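You operate a simulated robot arm through the tools that you are given. There is no shell and no other tool.

The job below is to be done with a simulated robot arm. You get a single attempt, and the scene is never put back.

Task
Open the caps drawer, put the brown cap on the top of the black table away in the inside of the caps drawer, then shut the drawer. Put the yellow pad in the left reach tray. Take the yellow corner cap and put it on top of the white card on the top of the red table. Turn the green knob on the red table to 3. Open the upper green drawer, take the brown pad from the inside of the red bin and leave it in the inside of the upper green drawer, then shut the drawer. Put the silver window stay on the top of the padded table away on the top of the red bench. Take the 4 steel block from the top of the steel bench and put it on the red sachet. Take the empty reel and leave it on the white pad card. Open the left wrapper drawer. The order is free. Set down upright: yellow pad, steel block.

Only the result counts: the job must be done as asked and must still hold three seconds after the hand-in. Knocking over, shifting, dropping, spilling or breaking anything else fails it. A push-on lid holds only when it is set on centred and level and pressed home; a screw cap is set on level and turned clockwise until tight.

Robot
A 6-joint arm with a four-finger gripper on a trunk, on a base that drives. Base frame: it is fixed to the floor where the robot stands at the start and does not move with it; the origin is under the middle of the robot, x ahead of it, y to its left, z up. Lengths are in cm, angles in degrees, forces in N, time in s.
With the tool pointing down near the work surface it reaches from about 30 to 70 cm from the robot's upright axis, wherever it stands. Its first joint turns from -166.0 to 166.0 degrees. Places, roughly: brown cap (4x4x3 cm) [-760, 100, 80]; brown pad (6x5x2 cm) [-390, 1020, 90]; caps drawer [60, -190, 90]; empty reel (6x6x15 cm) [-920, 280, 90]; green knob on the red table [-960, 200, 90]; inside of the caps drawer [50, -190, 90]; inside of the upper green drawer [-390, 1000, 70]; left wrapper drawer [-620, 70, 50]; reach tray (26x15 cm) [-980, 228, 86]; red sachet [-975, 600, 75]; silver window stay (12x3x3 cm) [-610, 590, 50]; steel block [-950, 625, 75]; top of the red bench [290, 0, 80]; upper green drawer [-400, 990, 70]; white card [-950, 250, 75]; white pad card (18x13x1 cm) [-900, 290, 90]; yellow corner cap (7x7x6 cm) [-730, 0, 80]; yellow pad (6x6x6 cm) [-810, 60, 80]. Payload 3.43 kg.
The tool frame sits at the grasp point between the pads (the TCP): z along the fingers, y along the line on which they close. The tips reach 3 cm beyond it. Largest opening 12 cm; the body of the gripper starts 8.5 cm behind the TCP.
Orientation is that of the tool frame in the base frame, as a unit quaternion [w, x, y, z]. With the fingers straight down and closing along the base's y, the tool's x points along the base's -x, its y along +y and its z along -z.

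Tools
- The arm moves only by the tool arm_command. Its argument "targets" is a list of rows, each a list of 2 entries, a list of its own where there are three numbers: the shift along the base's x, y, z in cm, then the turn, a rotation vector about the base's x, y, z in rad. In form: [[[x, y, z], [ax, ay, az]], ...]. A call has 1 to 20 rows; each row is the pose to reach, as a shift and turn from the pose commanded when the call began. "fingers" is the gripper command, from -1 (fully open) to 1 (shut), values between in proportion, set as the call begins (left out, the last holds). Each row takes 0.2 s and may step no farther than 5 cm and 8.6 degrees from the row before; otherwise, or with a gripper value out of range, the whole call is refused. A pose out of reach is approached as far as the arm can. The call stops where the force on the tool passes 40 N (or 10 N more than at its start, if that is more) or the arm is blocked; 0.2 s more then pass. Each finger halts on what it meets, pressing with about 29 N; the grip force reading is that of the motor and also rises with nothing between the fingers. The clock runs only during rows and for 0.2 s after the last one: add rows that repeat a pose to give the fingers time. It gives the time, the measured TCP pose, the force on the tool (base axes), the opening and the grip force at its end, in the units of the frame above (readings bear some noise), with the torque about the TCP (base axes, N m) and any sound that the robot's microphone picked up.
- Cameras (640 x 400 px; columns grow to the right, rows downward): "scene" is now at [6.34, 14.14, 169.31]; the picture's right is [0.02, -1.00, 0.00], its down [-0.69, -0.01, -0.72] and it looks along [0.72, 0.02, -0.69] (base axes); focal length 287 px, centre (320, 200). "wrist" rides on the gripper at [7.1, -1.7, -12] in the tool frame; the picture's right is [0.23, 0.97, 0.00], its down [-0.81, 0.19, -0.55] and it looks along [-0.54, 0.13, 0.83] (tool axes); focal length 275 px, centre (320, 200). There is no depth. A picture from a camera that has moved, and an enlarged one, comes with that camera's place and axes in the base frame and with its lens.
- get_image(camera): a new picture of that camera. No time passes.
- raise_lower(by): slides the trunk up (or, below 0, down) by that many cm; the arm and the scene camera ride with it, the base frame stays. It gives what a move gives, with no picture.
- roll_base(legs): drives the robot by 1 to 6 legs, each [ahead, left, turn to the left] in cm, cm and degrees, along the robot's own axes; the way and the turn of a leg run together, so that a leg with both is an arc; at most 150 cm and 180 degrees a leg. The arm and the cameras ride along, it lands a little off, and it stops where it bumps. It gives what a move gives.
- pan_tilt(pan, tilt): turns the head with the scene camera to pan (to the left, within 120 degrees either way) and tilt (down, from -29 to 69), counted from straight ahead of the robot. It gives what a move gives.
- inspect(camera, box): a new picture of the part [left, top, right, bottom] of that camera's present view, enlarged. No time passes.
- close_job(): hands the job in; it is judged then, once.

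Places have to be worked out from the pictures, the camera data and where the tool is seen. Open the gripper and draw the arm clear of the work before you hand the job in, unless the task says otherwise.

The tools are called as a command line: name --argument value ..., lists and objects as JSON in quotes. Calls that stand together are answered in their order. arm_command: Moves the arm, as the interface text tells. Its arguments: {"type":"object","properties":{"targets":{"type":"array"},"fingers":{"type":"number"}},"required":["targets"]} The other tools are called the same way: raise_lower (by) slides the trunk up or down; roll_base (legs) drives the base; pan_tilt (pan, tilt) turns the head that bears the scene camera; get_image (camera) takes a picture; inspect (camera, box) takes an enlarged picture of a part of a camera's view; close_job () hands the job in.

At the start:

```text
t: 0.0
ee_pos: [53.09, -2.42, 118.91]
ee_rot: [-0.001, 0.001, 1.0, 0.001]
ft_force: [-0.5, 0.5, -0.2]
torque: [0.04, 0.0, 0.01]
finger_gap: 11.98
grasp_force: 0.0
trunk travel left (down, up): [-20.0, 24.0]
robot x, y, heading: [0.24, -0.14, -0.2]
head pan, tilt: [1.2, 43.6]
```

scene: 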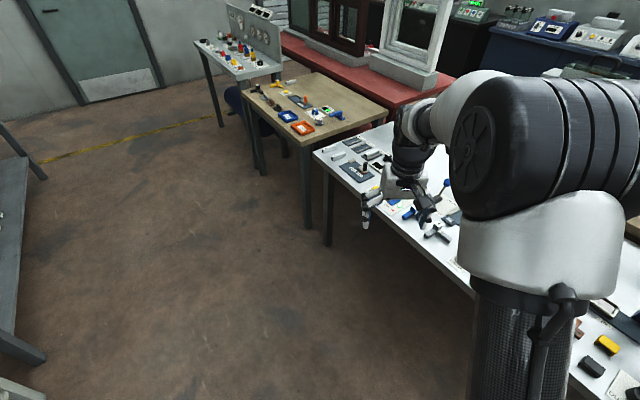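
wrist: 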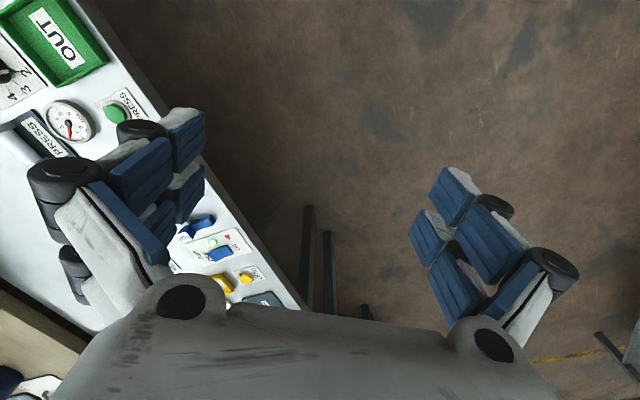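

I'll begin by surveying the surroundings with the head camera from the start pose.

pan_tilt --pan 0 --tilt 20

get_image --camera "scene"

pan_tilt --pan -70 --tilt 25

get_image --camera "scene"

pan_tilt --pan 70 --tilt 20

get_image --camera "scene"

pan_tilt --pan 120 --tilt 20

get_image --camera "scene"

pan_tilt --pan -120 --tilt 20

get_image --camera "scene"

```text
t: 0.9
ee_pos: [53.08, -2.33, 118.84]
ee_rot: [0.001, 0.0, 1.0, 0.0]
ft_force: [-0.5, -0.4, -0.7]
torque: [0.01, 0.02, -0.02]
finger_gap: 12.0
grasp_force: 0.0
trunk travel left (down, up): [-20.0, 24.0]
robot x, y, heading: [-0.04, -0.32, 0.1]
head pan, tilt: [0.0, 20.0]
```

```text
taken
camera scene: at [7.42, 13.96, 172.97], right [0.0, -1.0, 0.0], down [-0.34, 0.0, -0.94], along [0.94, 0.0, -0.34], focal length 287 px, centre (320, 200)
```

scene: 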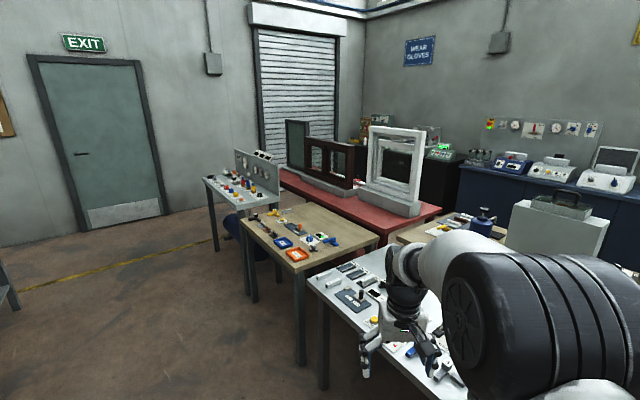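

```text
t: 2.3
ee_pos: [53.04, -2.34, 118.78]
ee_rot: [0.0, 0.0, 1.0, 0.0]
ft_force: [1.3, 0.0, -0.1]
torque: [0.03, -0.01, -0.05]
finger_gap: 11.99
grasp_force: 0.1
trunk travel left (down, up): [-20.0, 24.0]
robot x, y, heading: [-0.03, 0.06, 0.0]
head pan, tilt: [-70.0, 25.0]
```

```text
taken
camera scene: at [1.26, 5.31, 172.17], right [-0.94, -0.34, 0.0], down [-0.14, 0.4, -0.91], along [0.31, -0.85, -0.42], focal length 287 px, centre (320, 200)
```

scene: 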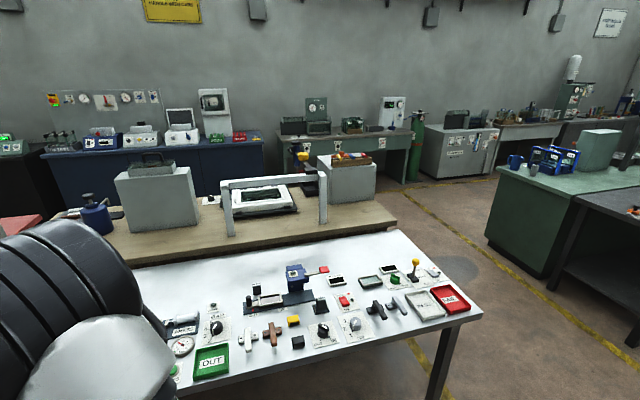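

```text
t: 4.5
ee_pos: [53.05, -2.35, 118.84]
ee_rot: [0.0, 0.0, 1.0, 0.0]
ft_force: [0.0, -0.7, 0.3]
torque: [0.0, -0.01, 0.02]
finger_gap: 11.99
grasp_force: 0.1
trunk travel left (down, up): [-20.0, 24.0]
robot x, y, heading: [0.34, 0.3, -0.1]
head pan, tilt: [70.0, 20.0]
```

```text
taken
camera scene: at [1.29, 22.71, 172.98], right [0.94, -0.34, 0.0], down [-0.12, -0.32, -0.94], along [0.32, 0.88, -0.34], focal length 287 px, centre (320, 200)
```

scene: 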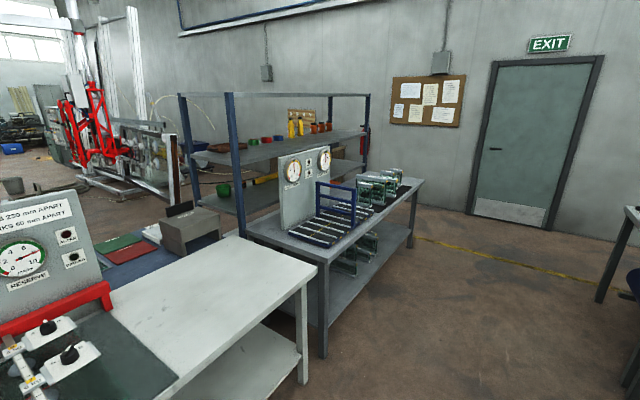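

```text
t: 5.7
ee_pos: [53.04, -2.19, 118.83]
ee_rot: [0.0, 0.0, 1.0, 0.0]
ft_force: [-0.1, 0.5, 0.1]
torque: [0.04, 0.03, 0.0]
finger_gap: 11.99
grasp_force: 0.0
trunk travel left (down, up): [-20.0, 24.0]
robot x, y, heading: [-0.16, 0.03, 0.1]
head pan, tilt: [120.0, 20.0]
```

```text
taken
camera scene: at [-6.55, 22.03, 172.98], right [0.87, 0.5, 0.0], down [0.17, -0.3, -0.94], along [-0.47, 0.81, -0.34], focal length 287 px, centre (320, 200)
```

scene: 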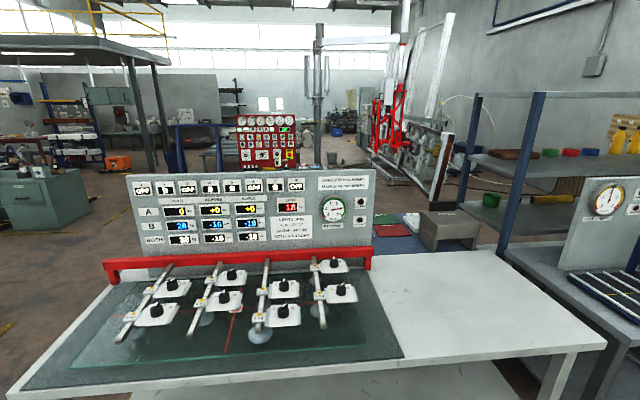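

```text
t: 9.1
ee_pos: [53.09, -2.36, 118.83]
ee_rot: [0.001, 0.0, 1.0, 0.0]
ft_force: [0.3, -0.1, -0.2]
torque: [0.0, -0.01, 0.0]
finger_gap: 11.99
grasp_force: 0.0
trunk travel left (down, up): [-20.0, 24.0]
robot x, y, heading: [-0.02, 0.12, 0.0]
head pan, tilt: [-120.0, 20.0]
```

```text
taken
camera scene: at [-6.55, 5.89, 172.98], right [-0.87, 0.5, 0.0], down [0.17, 0.3, -0.94], along [-0.47, -0.81, -0.34], focal length 287 px, centre (320, 200)
```

scene: 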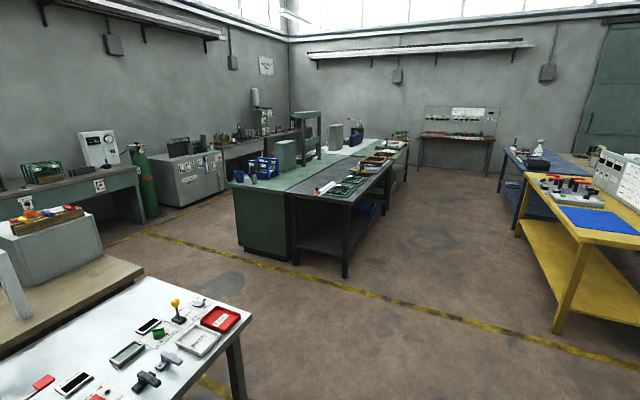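

The scene is a large workshop. I'll zoom in on the bench that should carry the caps drawer (about [60,-190,90]) and the places around it.

pan_tilt --pan -72 --tilt 25

inspect --camera "scene" --box '[240, 120, 480, 270]'

inspect --camera "scene" --box '[0, 120, 240, 270]'

inspect --camera "scene" --box '[160, 250, 480, 400]'

```text
t: 10.2
ee_pos: [53.07, -2.28, 118.85]
ee_rot: [0.0, -0.001, 1.0, -0.001]
ft_force: [0.1, 0.3, -0.2]
torque: [0.02, -0.04, 0.01]
finger_gap: 12.02
grasp_force: 0.0
trunk travel left (down, up): [-20.0, 24.0]
robot x, y, heading: [0.04, -0.17, 0.2]
head pan, tilt: [-72.0, 25.0]
```

```text
2.67 times, centred on (360, 195) of scene
camera zoom: at [0.94, 5.19, 172.17], right [-0.95, -0.31, 0.0], down [-0.13, 0.4, -0.91], along [0.28, -0.86, -0.42], focal length 766 px, centre (213, 213)
```

zoom: 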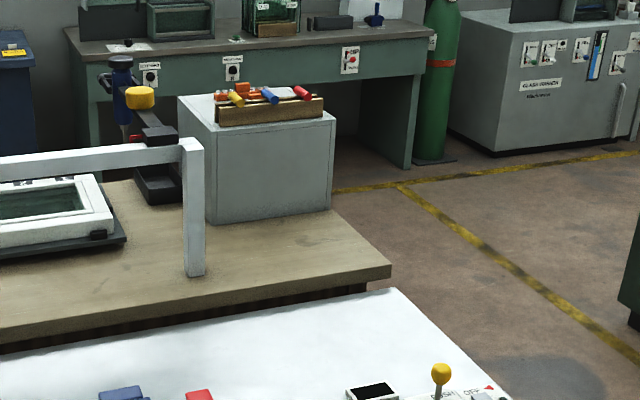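

```text
2.67 times, centred on (120, 195) of scene
camera zoom: at [0.94, 5.19, 172.17], right [-0.95, -0.31, 0.0], down [-0.13, 0.4, -0.91], along [0.28, -0.86, -0.42], focal length 766 px, centre (853, 213)
```

zoom: 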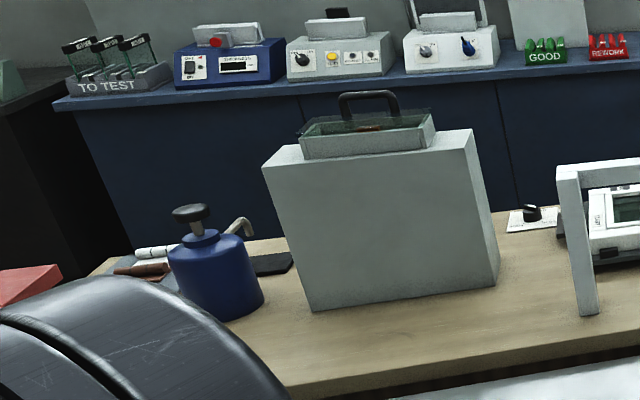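

```text
2.00 times, centred on (320, 325) of scene
camera zoom: at [0.94, 5.19, 172.17], right [-0.95, -0.31, 0.0], down [-0.13, 0.4, -0.91], along [0.28, -0.86, -0.42], focal length 575 px, centre (320, -50)
```

zoom: 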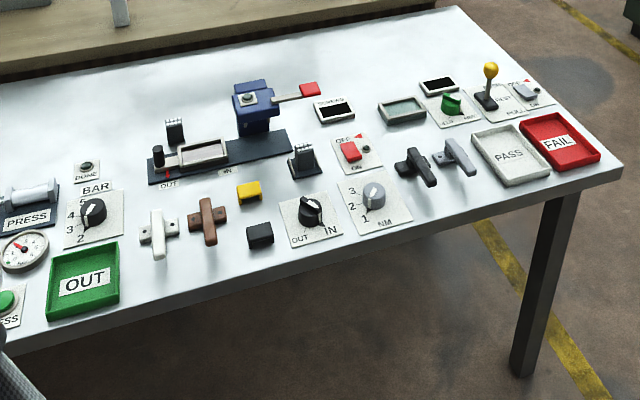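

The box near (50,-190) should hold the caps drawer, and its fronts may face away from me. I'll look closer at its visible faces.

inspect --camera "scene" --box '[290, 140, 386, 200]'

inspect --camera "scene" --box '[80, 140, 240, 240]'

pan_tilt --pan -110 --tilt 25

get_image --camera "scene"

inspect --camera "scene" --box '[240, 60, 480, 210]'

```text
6.67 times, centred on (338, 170) of scene
camera zoom: at [0.94, 5.19, 172.17], right [-0.95, -0.31, 0.0], down [-0.13, 0.4, -0.91], along [0.28, -0.86, -0.42], focal length 1915 px, centre (200, 400)
```

zoom: 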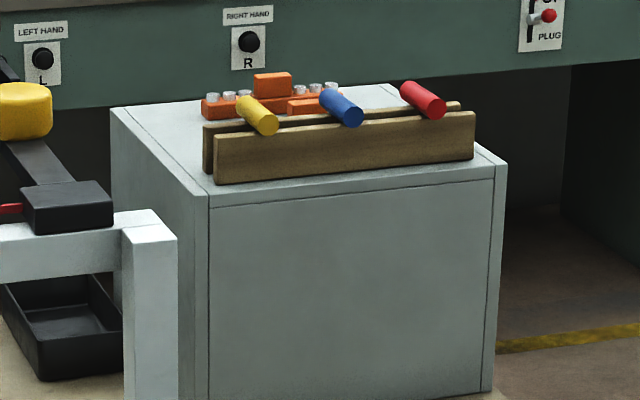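

```text
4.00 times, centred on (160, 190) of scene
camera zoom: at [0.94, 5.19, 172.17], right [-0.95, -0.31, 0.0], down [-0.13, 0.4, -0.91], along [0.28, -0.86, -0.42], focal length 1149 px, centre (960, 240)
```

zoom: 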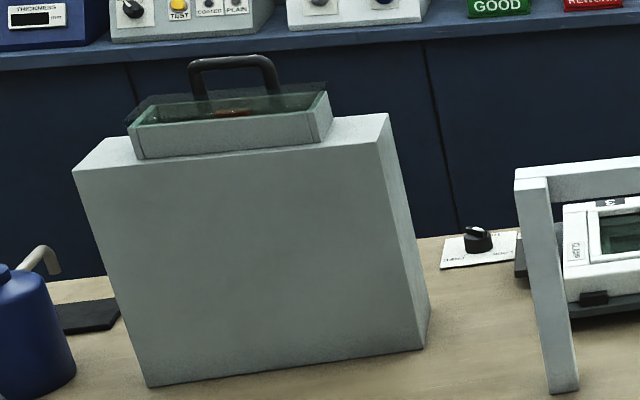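

```text
t: 11.3
ee_pos: [53.17, -2.24, 118.9]
ee_rot: [0.0, 0.001, 1.0, -0.001]
ft_force: [0.2, -0.2, 0.3]
torque: [-0.03, 0.0, 0.03]
finger_gap: 12.02
grasp_force: 0.1
trunk travel left (down, up): [-20.0, 24.0]
robot x, y, heading: [-0.2, 0.17, 0.0]
head pan, tilt: [-110.0, 25.0]
```

```text
taken
camera scene: at [-5.04, 5.3, 172.17], right [-0.94, 0.34, 0.0], down [0.14, 0.4, -0.91], along [-0.31, -0.85, -0.42], focal length 287 px, centre (320, 200)
```

scene: 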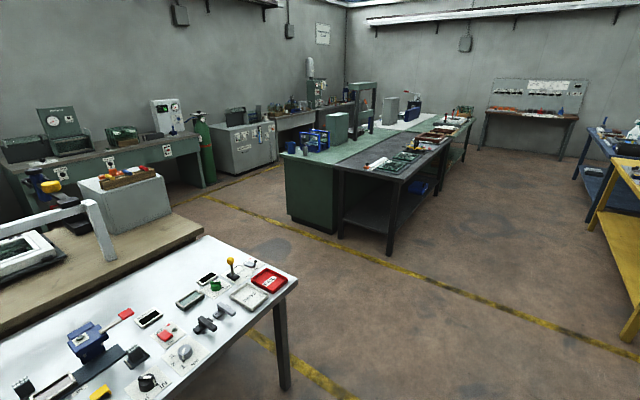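

```text
2.67 times, centred on (360, 135) of scene
camera zoom: at [-5.04, 5.3, 172.17], right [-0.94, 0.34, 0.0], down [0.14, 0.4, -0.91], along [-0.31, -0.85, -0.42], focal length 766 px, centre (213, 373)
```

zoom: 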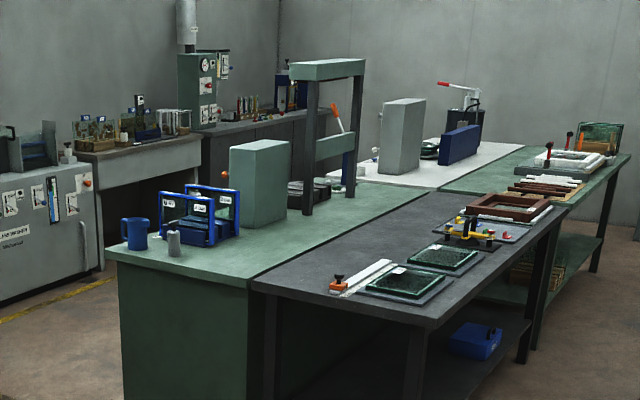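

The caps drawer must open on the far side of that box (its plain back faces me). I'll first pull the arm in a bit so it is safe for driving.

arm_command --targets '[[[-4, 0, 3], [0, 0, 0]], [[-8, 0, 6], [0, 0, 0]], [[-12, 0, 9], [0, 0, 0]], [[-16, 0, 12], [0, 0, 0]]]' --fingers -1

pan_tilt --pan -120 --tilt 60

get_image --camera "scene"

pan_tilt --pan 0 --tilt 69

get_image --camera "scene"

```text
t: 12.3
ee_pos: [36.79, -2.47, 131.11]
ee_rot: [0.001, 0.0, 1.0, 0.001]
ft_force: [-0.5, 0.8, 0.7]
torque: [-0.03, -0.02, 0.0]
finger_gap: 12.02
grasp_force: 0.0
trunk travel left (down, up): [-20.0, 24.0]
robot x, y, heading: [0.21, 0.05, -0.2]
head pan, tilt: [-110.0, 25.0]
```

```text
t: 13.3
ee_pos: [37.09, -2.43, 130.91]
ee_rot: [0.0, 0.0, 1.0, 0.0]
ft_force: [-0.5, -0.8, -0.9]
torque: [0.03, 0.0, 0.04]
finger_gap: 11.99
grasp_force: 0.0
trunk travel left (down, up): [-20.0, 24.0]
robot x, y, heading: [0.25, 0.2, -0.2]
head pan, tilt: [-120.0, 60.0]
```

```text
taken
camera scene: at [-5.21, 8.18, 167.17], right [-0.87, 0.5, 0.0], down [0.43, 0.75, -0.5], along [-0.25, -0.43, -0.87], focal length 287 px, centre (320, 200)
```

scene: 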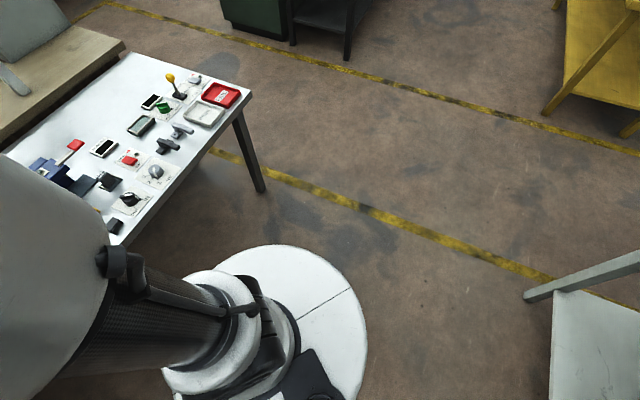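

```text
t: 15.3
ee_pos: [37.1, -2.46, 131.1]
ee_rot: [0.0, 0.001, 1.0, 0.0]
ft_force: [0.4, -0.6, 0.4]
torque: [-0.01, 0.03, 0.01]
finger_gap: 11.99
grasp_force: 0.0
trunk travel left (down, up): [-20.0, 24.0]
robot x, y, heading: [-0.1, -0.07, -0.2]
head pan, tilt: [0.0, 68.8]
```

```text
taken
camera scene: at [3.69, 13.96, 166.22], right [0.0, -1.0, 0.0], down [-0.93, 0.0, -0.36], along [0.36, 0.0, -0.93], focal length 287 px, centre (320, 200)
```

scene: 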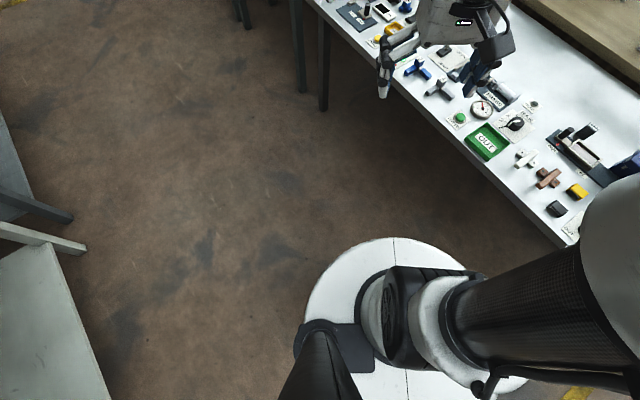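

The base is a disc about 40 cm in radius and close to the white table. The room's grid is turned about 33° from the base axes, so I'll back off from the table and drive along the aisle towards its end.

roll_base --legs '[[-14, 22, 0], [-125, -83, 0]]'

pan_tilt --pan -60 --tilt 30

get_image --camera "scene"

pan_tilt --pan -110 --tilt 30

get_image --camera "scene"

```text
refused: leg 2 is longer than a leg can be; nothing moved
```

```text
t: 16.6
ee_pos: [37.06, -2.47, 131.15]
ee_rot: [0.0, 0.001, 1.0, 0.0]
ft_force: [-0.1, -0.4, 0.3]
torque: [0.0, 0.0, 0.02]
finger_gap: 11.99
grasp_force: 0.1
trunk travel left (down, up): [-20.0, 24.0]
robot x, y, heading: [0.02, -0.04, 0.1]
head pan, tilt: [-60.0, 30.0]
```

```text
taken
camera scene: at [2.63, 6.13, 171.37], right [-0.87, -0.5, 0.0], down [-0.25, 0.43, -0.87], along [0.43, -0.75, -0.5], focal length 287 px, centre (320, 200)
```

scene: 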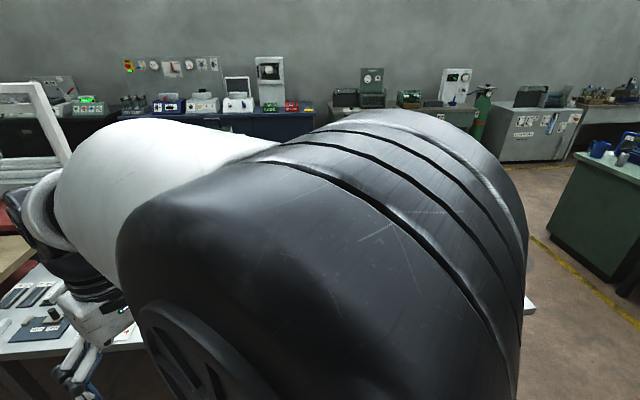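

```text
t: 17.8
ee_pos: [37.07, -2.51, 131.15]
ee_rot: [0.0, 0.0, 1.0, -0.001]
ft_force: [-0.2, -0.2, -0.5]
torque: [-0.01, -0.02, -0.01]
finger_gap: 11.97
grasp_force: 0.1
trunk travel left (down, up): [-20.0, 24.0]
robot x, y, heading: [0.14, 0.03, -0.2]
head pan, tilt: [-110.0, 30.0]
```

```text
taken
camera scene: at [-4.98, 5.46, 171.37], right [-0.94, 0.34, 0.0], down [0.17, 0.47, -0.87], along [-0.3, -0.81, -0.5], focal length 287 px, centre (320, 200)
```

scene: 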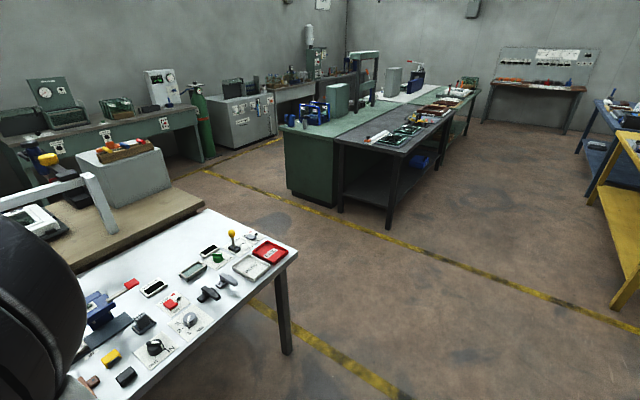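

The second leg was slightly over 150 cm, so I'll repeat it a little shorter.

roll_base --legs '[[-14, 22, 0], [-120, -80, 0]]'

get_image --camera "scene"

pan_tilt --pan -65 --tilt 35

get_image --camera "scene"

```text
t: 26.4
ee_pos: [-96.6, -61.12, 131.18]
ee_rot: [0.0, 0.004, 1.0, -0.001]
ft_force: [-0.3, -1.1, 0.3]
torque: [0.02, 0.01, 0.0]
finger_gap: 12.01
grasp_force: 0.2
trunk travel left (down, up): [-20.0, 24.0]
robot x, y, heading: [-133.78, -58.38, -0.4]
head pan, tilt: [-110.0, 30.0]
```

```text
taken
camera scene: at [-138.55, -52.77, 171.37], right [-0.94, 0.35, 0.0], down [0.18, 0.47, -0.87], along [-0.3, -0.81, -0.5], focal length 287 px, centre (320, 200)
```

scene: 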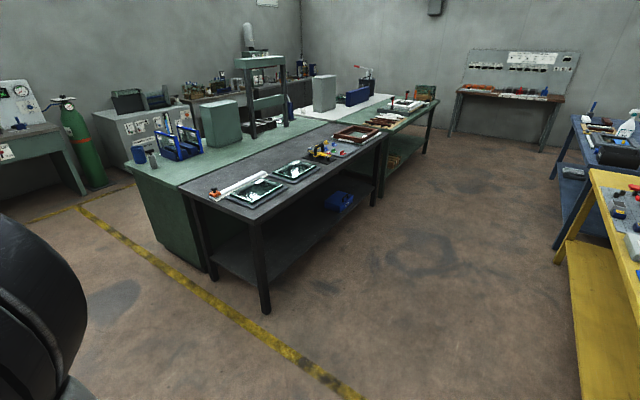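

```text
t: 27.5
ee_pos: [-96.61, -61.0, 131.13]
ee_rot: [0.001, 0.004, 1.0, -0.001]
ft_force: [-0.1, 0.2, -0.6]
torque: [0.02, 0.04, 0.01]
finger_gap: 12.02
grasp_force: 0.0
trunk travel left (down, up): [-20.0, 24.0]
robot x, y, heading: [-133.8, -58.26, -0.8]
head pan, tilt: [-65.0, 35.0]
```

```text
taken
camera scene: at [-131.71, -52.3, 170.59], right [-0.91, -0.41, 0.0], down [-0.24, 0.52, -0.82], along [0.34, -0.75, -0.57], focal length 287 px, centre (320, 200)
```

scene: 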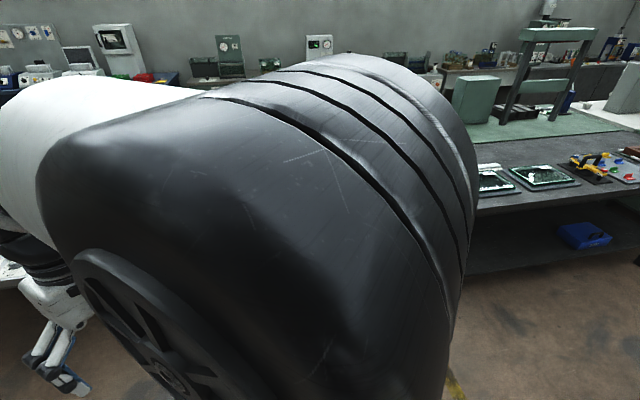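

The shoulder blocks the view to the right. I'll turn the robot to face along the cross aisle (heading about -56°) and look ahead.

roll_base --legs '[[0, 0, -56]]'

pan_tilt --pan 0 --tilt 30

get_image --camera "scene"

pan_tilt --pan 50 --tilt 30

get_image --camera "scene"

```text
t: 30.4
ee_pos: [-114.89, -90.28, 131.13]
ee_rot: [0.0, 0.468, 0.884, 0.0]
ft_force: [-0.6, -0.3, -1.2]
torque: [0.01, 0.01, -0.03]
finger_gap: 12.02
grasp_force: 0.0
trunk travel left (down, up): [-20.0, 24.0]
robot x, y, heading: [-133.64, -58.33, -55.8]
head pan, tilt: [-65.0, 35.0]
```

```text
t: 31.7
ee_pos: [-114.9, -90.36, 131.17]
ee_rot: [0.0, 0.468, 0.884, 0.0]
ft_force: [0.8, -0.4, 0.4]
torque: [0.01, 0.06, -0.02]
finger_gap: 12.01
grasp_force: 0.1
trunk travel left (down, up): [-20.0, 24.0]
robot x, y, heading: [-133.39, -58.45, -55.8]
head pan, tilt: [0.0, 30.0]
```

```text
taken
camera scene: at [-117.95, -56.27, 171.37], right [-0.83, -0.56, 0.0], down [-0.28, 0.41, -0.87], along [0.49, -0.72, -0.5], focal length 287 px, centre (320, 200)
```

scene: 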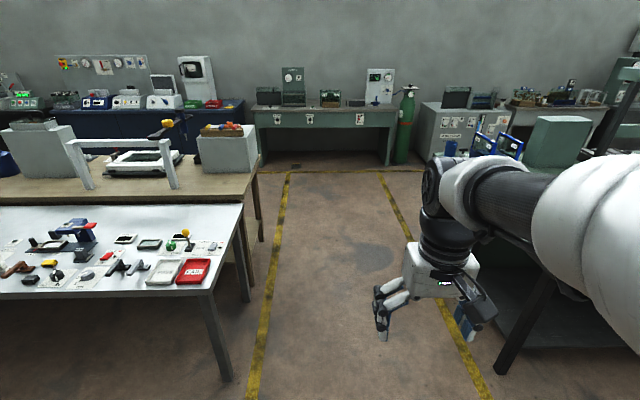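

```text
t: 32.9
ee_pos: [-114.87, -90.3, 131.13]
ee_rot: [0.0, 0.468, 0.884, -0.001]
ft_force: [0.1, 0.0, 0.4]
torque: [0.03, 0.02, -0.01]
finger_gap: 12.01
grasp_force: 0.0
trunk travel left (down, up): [-20.0, 24.0]
robot x, y, heading: [-133.34, -58.3, -56.1]
head pan, tilt: [50.0, 30.0]
```

```text
taken
camera scene: at [-114.03, -49.71, 171.37], right [-0.1, -0.99, 0.0], down [-0.5, 0.05, -0.87], along [0.86, -0.09, -0.5], focal length 287 px, centre (320, 200)
```

scene: 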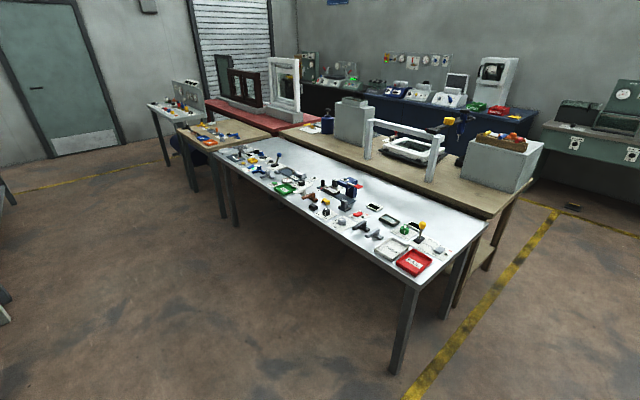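

The aisle between the white table and the island is clear on both sides of my disc. I'll drive ahead 140 + 138 cm along it and then look back to the left.

roll_base --legs '[[140, 0, 0], [138, 0, 0]]'

pan_tilt --pan 100 --tilt 30

get_image --camera "scene"

pan_tilt --pan 30 --tilt 40

get_image --camera "scene"

```text
t: 46.5
ee_pos: [42.48, -322.28, 131.15]
ee_rot: [0.0, 0.473, 0.881, 0.0]
ft_force: [-0.2, -0.4, -0.3]
torque: [0.0, 0.02, 0.0]
finger_gap: 11.99
grasp_force: 0.0
trunk travel left (down, up): [-20.0, 24.0]
robot x, y, heading: [23.93, -290.24, -56.5]
head pan, tilt: [50.0, 30.0]
```

```text
t: 47.6
ee_pos: [42.58, -322.26, 131.01]
ee_rot: [0.0, 0.473, 0.881, 0.001]
ft_force: [-1.3, 0.0, -0.8]
torque: [-0.02, -0.03, 0.05]
finger_gap: 12.0
grasp_force: 0.1
trunk travel left (down, up): [-20.0, 24.0]
robot x, y, heading: [24.1, -290.0, -56.6]
head pan, tilt: [100.0, 30.0]
```

```text
taken
camera scene: at [41.34, -274.48, 171.37], right [0.69, -0.73, 0.0], down [-0.36, -0.34, -0.87], along [0.63, 0.6, -0.5], focal length 287 px, centre (320, 200)
```

scene: 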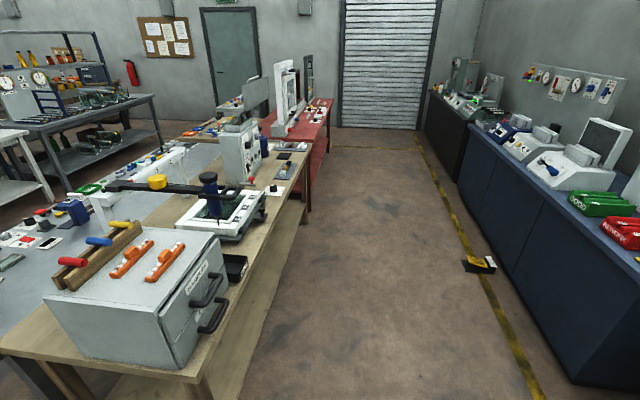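

```text
t: 49.1
ee_pos: [42.44, -322.27, 131.08]
ee_rot: [0.001, 0.473, 0.881, -0.001]
ft_force: [-0.3, -0.5, 0.6]
torque: [0.02, 0.0, -0.02]
finger_gap: 12.01
grasp_force: 0.1
trunk travel left (down, up): [-20.0, 24.0]
robot x, y, heading: [23.94, -289.94, -56.6]
head pan, tilt: [30.0, 40.0]
```

```text
taken
camera scene: at [42.39, -284.48, 169.84], right [-0.45, -0.9, 0.0], down [-0.58, 0.29, -0.77], along [0.69, -0.34, -0.64], focal length 287 px, centre (320, 200)
```

scene: 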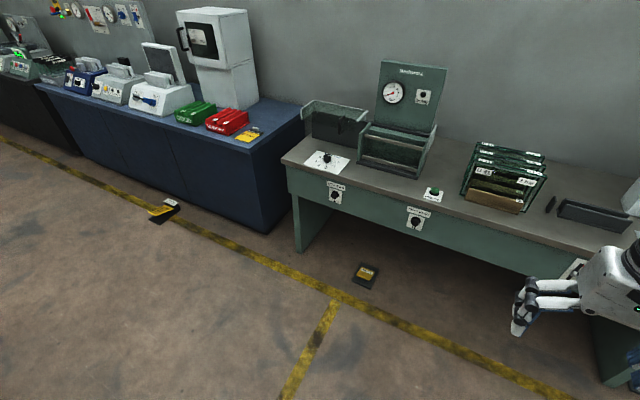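

The drawer unit's front with two handles is now visible. I'll zoom in to read the labels.

pan_tilt --pan 115 --tilt 45

inspect --camera "scene" --box '[120, 100, 440, 300]'

inspect --camera "scene" --box '[240, 100, 400, 200]'

```text
t: 50.6
ee_pos: [42.46, -322.37, 131.18]
ee_rot: [0.0, 0.474, 0.881, 0.0]
ft_force: [0.3, 0.5, -0.3]
torque: [0.03, 0.0, -0.04]
finger_gap: 12.0
grasp_force: 0.0
trunk travel left (down, up): [-20.0, 24.0]
robot x, y, heading: [24.17, -289.82, -56.5]
head pan, tilt: [115.0, 45.0]
```

```text
2.00 times, centred on (280, 200) of scene
camera zoom: at [39.03, -273.77, 169.11], right [0.85, -0.52, 0.0], down [-0.37, -0.6, -0.71], along [0.37, 0.6, -0.71], focal length 575 px, centre (400, 200)
```

zoom: 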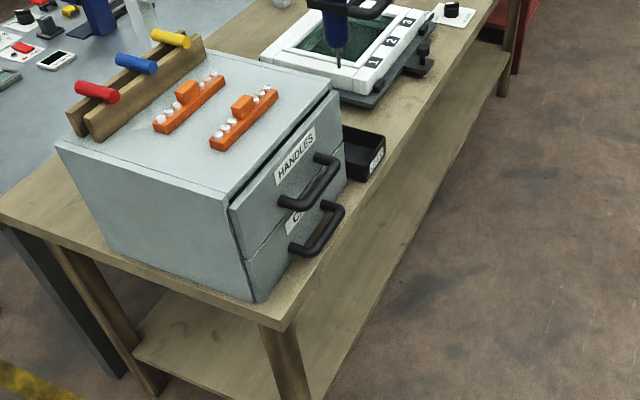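

```text
4.00 times, centred on (320, 150) of scene
camera zoom: at [39.03, -273.77, 169.11], right [0.85, -0.52, 0.0], down [-0.37, -0.6, -0.71], along [0.37, 0.6, -0.71], focal length 1149 px, centre (320, 400)
```

zoom: 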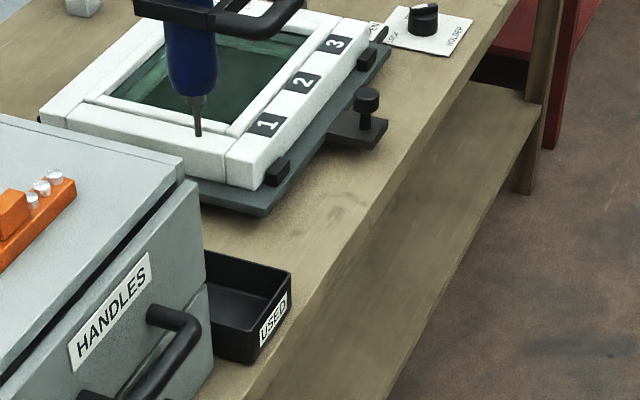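

The lower drawer is "CA(PS)", the upper "HANDLES". I'll turn around to face the drawer front and shift sideways in front of it.

roll_base --legs '[[0, 0, 180], [-10, -76, 0]]'

pan_tilt --pan 0 --tilt 50

get_image --camera "scene"

get_image --camera "wrist"

```text
t: 62.0
ee_pos: [78.79, -227.49, 131.15]
ee_rot: [0.0, 0.865, -0.501, 0.0]
ft_force: [0.0, 0.2, 0.0]
torque: [0.01, -0.01, -0.02]
finger_gap: 11.98
grasp_force: 0.1
trunk travel left (down, up): [-20.0, 24.0]
robot x, y, heading: [95.18, -261.02, 119.7]
head pan, tilt: [115.0, 45.0]
```

```text
t: 63.9
ee_pos: [78.75, -227.52, 131.27]
ee_rot: [0.0, 0.865, -0.502, -0.001]
ft_force: [-0.6, 0.0, 0.4]
torque: [0.02, -0.05, -0.01]
finger_gap: 12.01
grasp_force: 0.0
trunk travel left (down, up): [-20.0, 24.0]
robot x, y, heading: [95.07, -260.65, 119.6]
head pan, tilt: [0.0, 50.0]
```

```text
taken
camera scene: at [80.12, -262.94, 168.42], right [0.87, 0.5, 0.0], down [0.38, -0.66, -0.64], along [-0.32, 0.56, -0.77], focal length 287 px, centre (320, 200)
```

scene: 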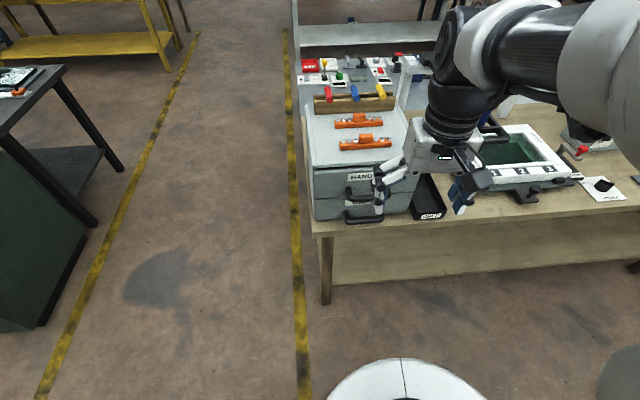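

```text
taken
camera wrist: at [83.83, -232.82, 143.21], right [-0.73, -0.68, 0.0], down [-0.57, 0.61, 0.55], along [-0.38, 0.4, -0.83], focal length 275 px, centre (320, 200)
```

wrist: 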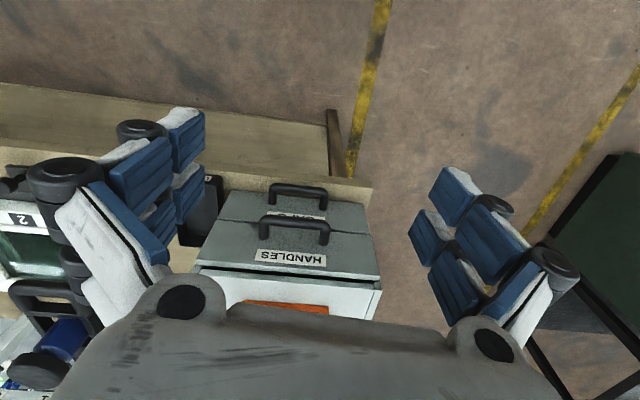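

I'm now in front of the unit. I'll zoom in with both cameras to determine the drawer's orientation and handle heights precisely.

inspect --camera "scene" --box '[290, 150, 450, 250]'

inspect --camera "wrist" --box '[180, 160, 404, 300]'

inspect --camera "scene" --box '[280, 180, 640, 280]'

```text
4.00 times, centred on (370, 200) of scene
camera zoom: at [80.12, -262.94, 168.42], right [0.87, 0.5, 0.0], down [0.38, -0.66, -0.64], along [-0.32, 0.56, -0.77], focal length 1149 px, centre (120, 200)
```

zoom: 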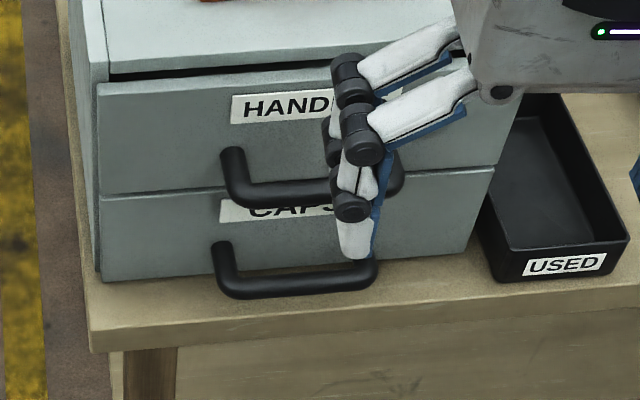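

```text
2.86 times, centred on (292, 230) of wrist
camera zoom: at [83.83, -232.82, 143.21], right [-0.73, -0.68, 0.0], down [-0.57, 0.61, 0.55], along [-0.38, 0.4, -0.83], focal length 786 px, centre (400, 114)
```

zoom: 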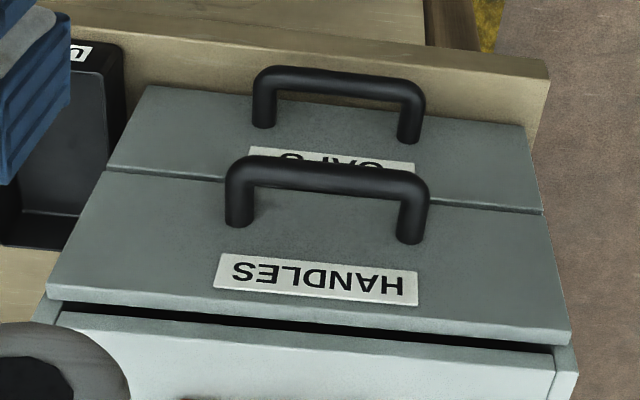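

```text
1.78 times, centred on (460, 230) of scene
camera zoom: at [80.12, -262.94, 168.42], right [0.87, 0.5, 0.0], down [0.38, -0.66, -0.64], along [-0.32, 0.56, -0.77], focal length 511 px, centre (71, 147)
```

zoom: 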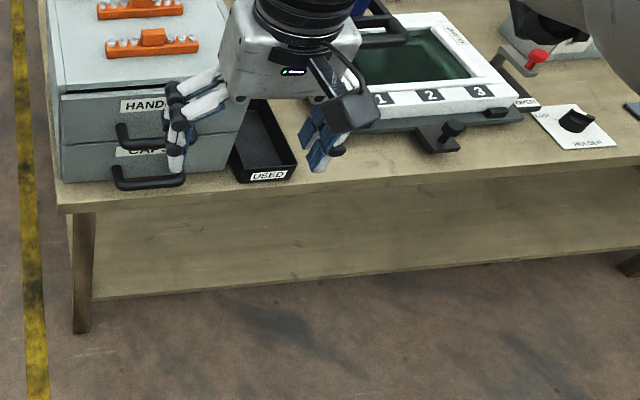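

From the two views: drawer face direction ≈35°, lower (CAPS) handle bar mid ≈ (64.7, -205.4, 90), upper handle about 11 cm above it. I'll square up to the drawer (heading 125°) and then yaw the hand by 90° so the fingers close fore-aft.

roll_base --legs '[[0, 0, 5.3]]'

arm_command --targets '[[[0, 0, 0], [0, 0, 0.145]], [[0, 0, 0], [0, 0, 0.29]], [[0, 0, 0], [0, 0, 0.435]], [[0, 0, 0], [0, 0, 0.58]], [[0, 0, 0], [0, 0, 0.725]], [[0, 0, 0], [0, 0, 0.87]], [[0, 0, 0], [0, 0, 1.015]], [[0, 0, 0], [0, 0, 1.16]], [[0, 0, 0], [0, 0, 1.305]], [[0, 0, 0], [0, 0, 1.45]], [[0, 0, 0], [0, 0, 1.571]]]'

get_image --camera "wrist"

get_image --camera "scene"

```text
t: 64.8
ee_pos: [75.72, -229.22, 131.15]
ee_rot: [0.0, 0.888, -0.46, 0.0]
ft_force: [-0.3, 0.5, 0.0]
torque: [-0.02, -0.02, -0.02]
finger_gap: 11.98
grasp_force: 0.0
trunk travel left (down, up): [-20.0, 24.0]
robot x, y, heading: [95.3, -260.48, 125.4]
head pan, tilt: [0.0, 50.0]
```

```text
t: 67.2
ee_pos: [75.78, -229.26, 131.19]
ee_rot: [-0.001, 0.953, 0.303, 0.0]
ft_force: [0.2, 0.1, 0.2]
torque: [0.01, 0.0, -0.01]
finger_gap: 12.01
grasp_force: 0.0
trunk travel left (down, up): [-20.0, 24.0]
robot x, y, heading: [94.88, -260.56, 125.4]
head pan, tilt: [0.0, 50.0]
```

```text
taken
camera wrist: at [80.64, -223.7, 143.23], right [0.75, -0.66, 0.0], down [-0.55, -0.63, 0.55], along [-0.37, -0.41, -0.83], focal length 275 px, centre (320, 200)
```

wrist: 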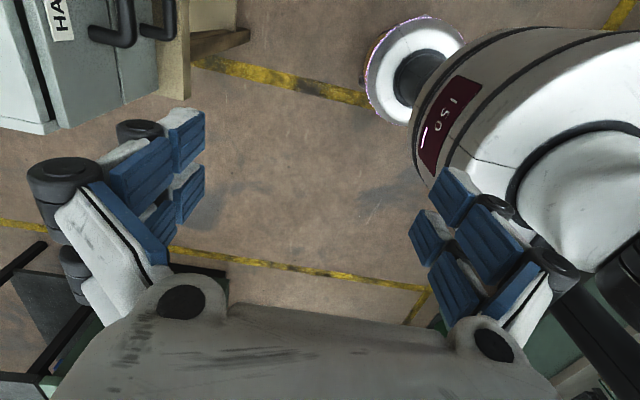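

```text
taken
camera scene: at [80.38, -264.34, 168.42], right [0.82, 0.58, 0.0], down [0.44, -0.63, -0.64], along [-0.37, 0.53, -0.77], focal length 287 px, centre (320, 200)
```

scene: 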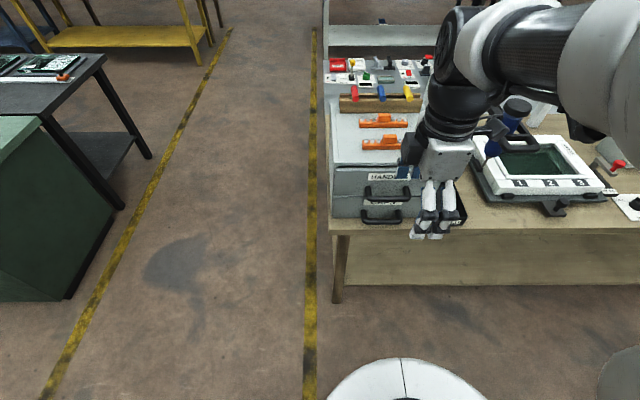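

The robot is now square to the drawer. Next I pitch the hand forward towards horizontal while moving the TCP ahead, keeping it well above the unit.

arm_command --targets '[[[-0.8, 1.1, 0], [0.119, 0.083, 0]], [[-1.6, 2.3, 0], [0.238, 0.166, 0]], [[-2.4, 3.4, 0], [0.356, 0.25, 0]], [[-3.2, 4.6, 0], [0.475, 0.333, 0]], [[-4.0, 5.7, 0], [0.594, 0.416, 0]], [[-4.8, 6.9, 0], [0.713, 0.5, 0]], [[-5.6, 8.0, 0], [0.832, 0.583, 0]], [[-6.4, 9.2, 0], [0.95, 0.666, 0]], [[-7.2, 10.3, 0], [1.069, 0.749, 0]], [[-8.0, 11.5, 0], [1.188, 0.832, 0]], [[-8.6, 12.3, 0], [1.287, 0.902, 0]]]'

get_image --camera "wrist"

get_image --camera "scene"

```text
t: 69.7
ee_pos: [65.98, -214.91, 131.25]
ee_rot: [0.676, -0.673, -0.214, 0.212]
ft_force: [-0.8, -0.2, 0.6]
torque: [0.0, 0.02, 0.06]
finger_gap: 11.99
grasp_force: 0.1
out of reach, approached as far as the arm can: row 6, 7, 8, 9, 10, 11
trunk travel left (down, up): [-20.0, 24.0]
robot x, y, heading: [94.98, -260.69, 125.2]
head pan, tilt: [0.0, 50.0]
```

```text
taken
camera wrist: at [78.73, -220.61, 132.96], right [0.19, 0.14, -0.97], down [-0.35, -0.92, -0.2], along [-0.92, 0.37, -0.13], focal length 275 px, centre (320, 200)
```

wrist: 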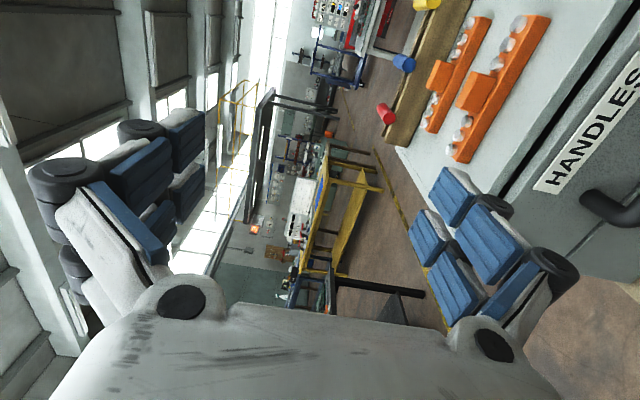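

```text
taken
camera scene: at [80.35, -264.27, 168.41], right [0.82, 0.58, 0.0], down [0.44, -0.63, -0.64], along [-0.37, 0.53, -0.77], focal length 287 px, centre (320, 200)
```

scene: 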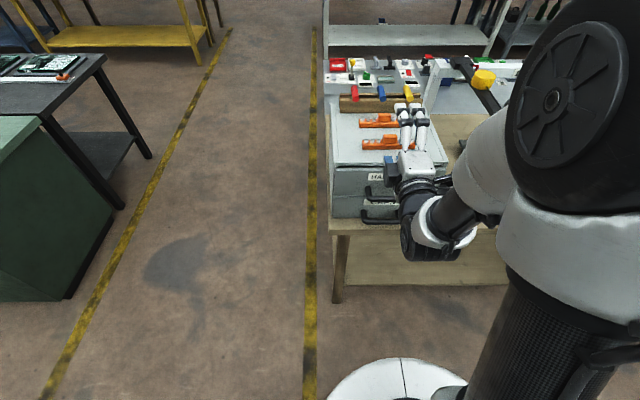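

The hand is now horizontal, pointing at the drawer (TCP at ~(66,-215,131)). I'll close the fingers to about 5 cm and go down in stages in front of the handles.

arm_command --targets '[[[0, 0, -4], [0, 0, 0]], [[0, 0, -8], [0, 0, 0]], [[0, 0, -12], [0, 0, 0]], [[0, 0, -16], [0, 0, 0]], [[0, 0, -20], [0, 0, 0]], [[0, 0, -24], [0, 0, 0]], [[0, 0, -24], [0, 0, 0]]]' --fingers 0.15

get_image --camera "wrist"

get_image --camera "scene"

```text
t: 71.2
ee_pos: [66.14, -215.08, 107.41]
ee_rot: [0.675, -0.674, -0.214, 0.212]
ft_force: [0.0, 0.0, 0.2]
torque: [0.01, -0.02, 0.0]
finger_gap: 5.1
grasp_force: 0.0
out of reach, approached as far as the arm can: row 1
trunk travel left (down, up): [-20.0, 24.0]
robot x, y, heading: [94.78, -260.66, 125.1]
head pan, tilt: [0.0, 50.0]
```

```text
taken
camera wrist: at [78.84, -220.87, 109.16], right [0.19, 0.14, -0.97], down [-0.35, -0.92, -0.2], along [-0.92, 0.37, -0.13], focal length 275 px, centre (320, 200)
```

wrist: 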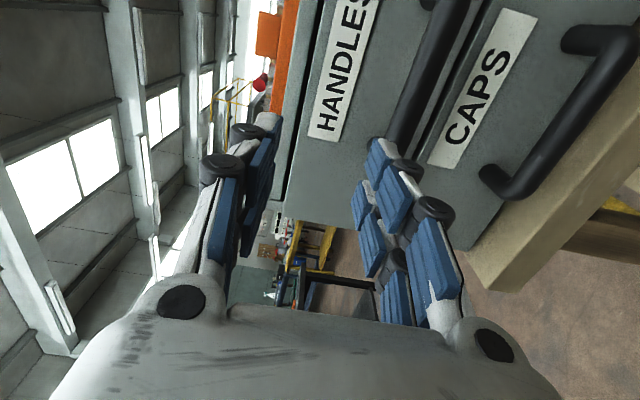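

```text
taken
camera scene: at [80.4, -264.36, 168.42], right [0.82, 0.58, 0.0], down [0.44, -0.63, -0.64], along [-0.37, 0.53, -0.77], focal length 287 px, centre (320, 200)
```

scene: 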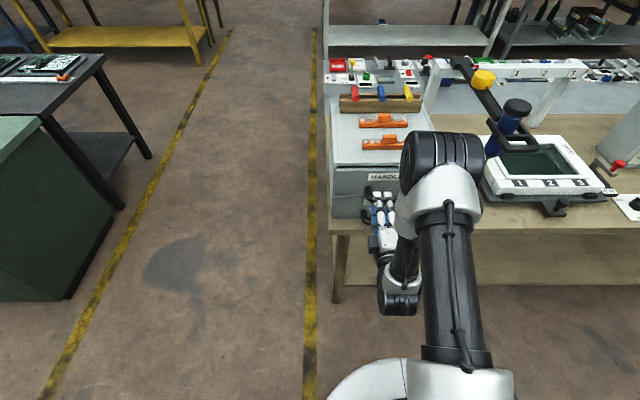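

Triangulation again gives the CAPS bar mid near (65.2,-205.5,89.6). I'll shift right 4.7 cm and go down to its height, still 8 cm in front of it.

arm_command --targets '[[[0.8, 0.6, -3.5], [0, 0, 0]], [[1.6, 1.1, -7], [0, 0, 0]], [[2.4, 1.7, -10.5], [0, 0, 0]], [[3.2, 2.2, -14], [0, 0, 0]], [[3.85, 2.7, -17.8], [0, 0, 0]], [[3.85, 2.7, -17.8], [0, 0, 0]]]'

get_image --camera "wrist"

inspect --camera "scene" --box '[300, 140, 460, 240]'

```text
t: 72.7
ee_pos: [69.91, -212.46, 89.66]
ee_rot: [0.675, -0.674, -0.214, 0.211]
ft_force: [0.0, -0.4, -0.5]
torque: [-0.01, -0.01, 0.01]
finger_gap: 5.09
grasp_force: 0.1
trunk travel left (down, up): [-20.0, 24.0]
robot x, y, heading: [95.38, -260.87, 125.1]
head pan, tilt: [0.0, 50.0]
```

```text
taken
camera wrist: at [82.79, -218.14, 91.3], right [0.19, 0.13, -0.97], down [-0.35, -0.92, -0.19], along [-0.92, 0.37, -0.13], focal length 275 px, centre (320, 200)
```

wrist: 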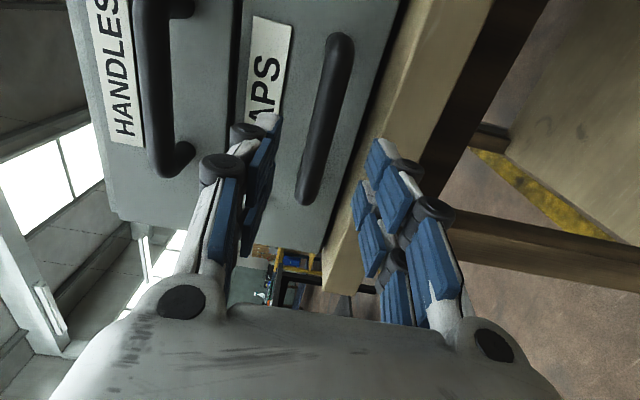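

```text
4.00 times, centred on (380, 190) of scene
camera zoom: at [80.37, -264.35, 168.42], right [0.82, 0.58, 0.0], down [0.44, -0.63, -0.64], along [-0.37, 0.53, -0.77], focal length 1149 px, centre (80, 240)
```

zoom: 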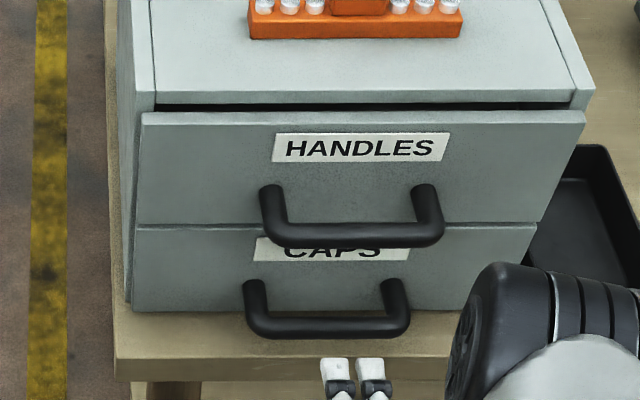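

The bar is level with my fingers (z≈89.4). I'll advance 7.4 cm so that the bar sits between the fingers.

arm_command --targets '[[[-1.6, 1.8, 0], [0, 0, 0]], [[-3.3, 3.7, 0], [0, 0, 0]], [[-4.9, 5.6, 0], [0, 0, 0]], [[-4.9, 5.6, 0], [0, 0, 0]]]'

get_image --camera "wrist"

inspect --camera "scene" --box '[300, 140, 460, 240]'

```text
t: 73.7
ee_pos: [65.02, -206.61, 89.64]
ee_rot: [0.675, -0.673, -0.212, 0.212]
ft_force: [-0.4, -0.6, 0.3]
torque: [0.02, -0.01, -0.03]
finger_gap: 5.1
grasp_force: 0.2
trunk travel left (down, up): [-20.0, 24.0]
robot x, y, heading: [95.42, -261.14, 125.3]
head pan, tilt: [0.0, 50.0]
```

```text
taken
camera wrist: at [77.85, -212.3, 91.29], right [0.19, 0.13, -0.97], down [-0.35, -0.92, -0.19], along [-0.92, 0.37, -0.13], focal length 275 px, centre (320, 200)
```

wrist: 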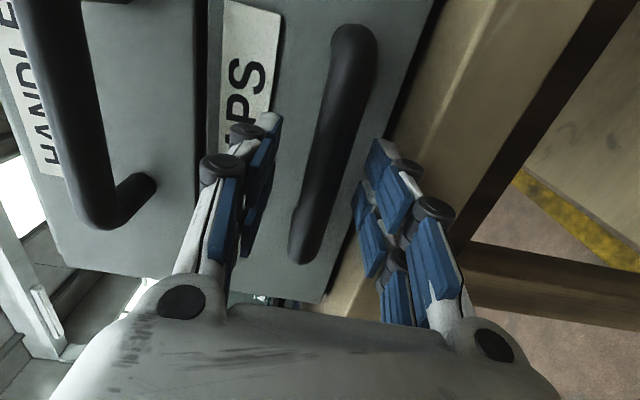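

```text
4.00 times, centred on (380, 190) of scene
camera zoom: at [80.39, -264.34, 168.42], right [0.82, 0.58, 0.0], down [0.44, -0.63, -0.64], along [-0.37, 0.53, -0.77], focal length 1149 px, centre (80, 240)
```

zoom: 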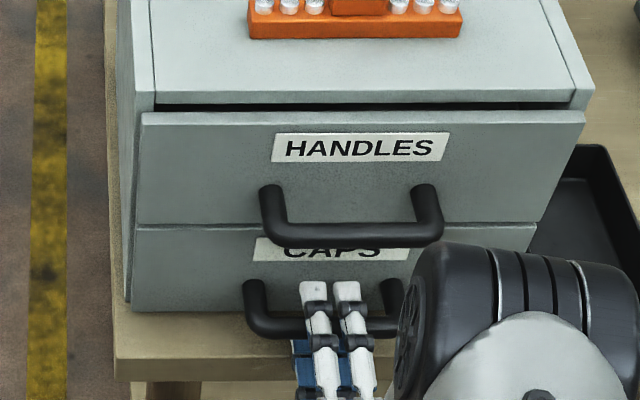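

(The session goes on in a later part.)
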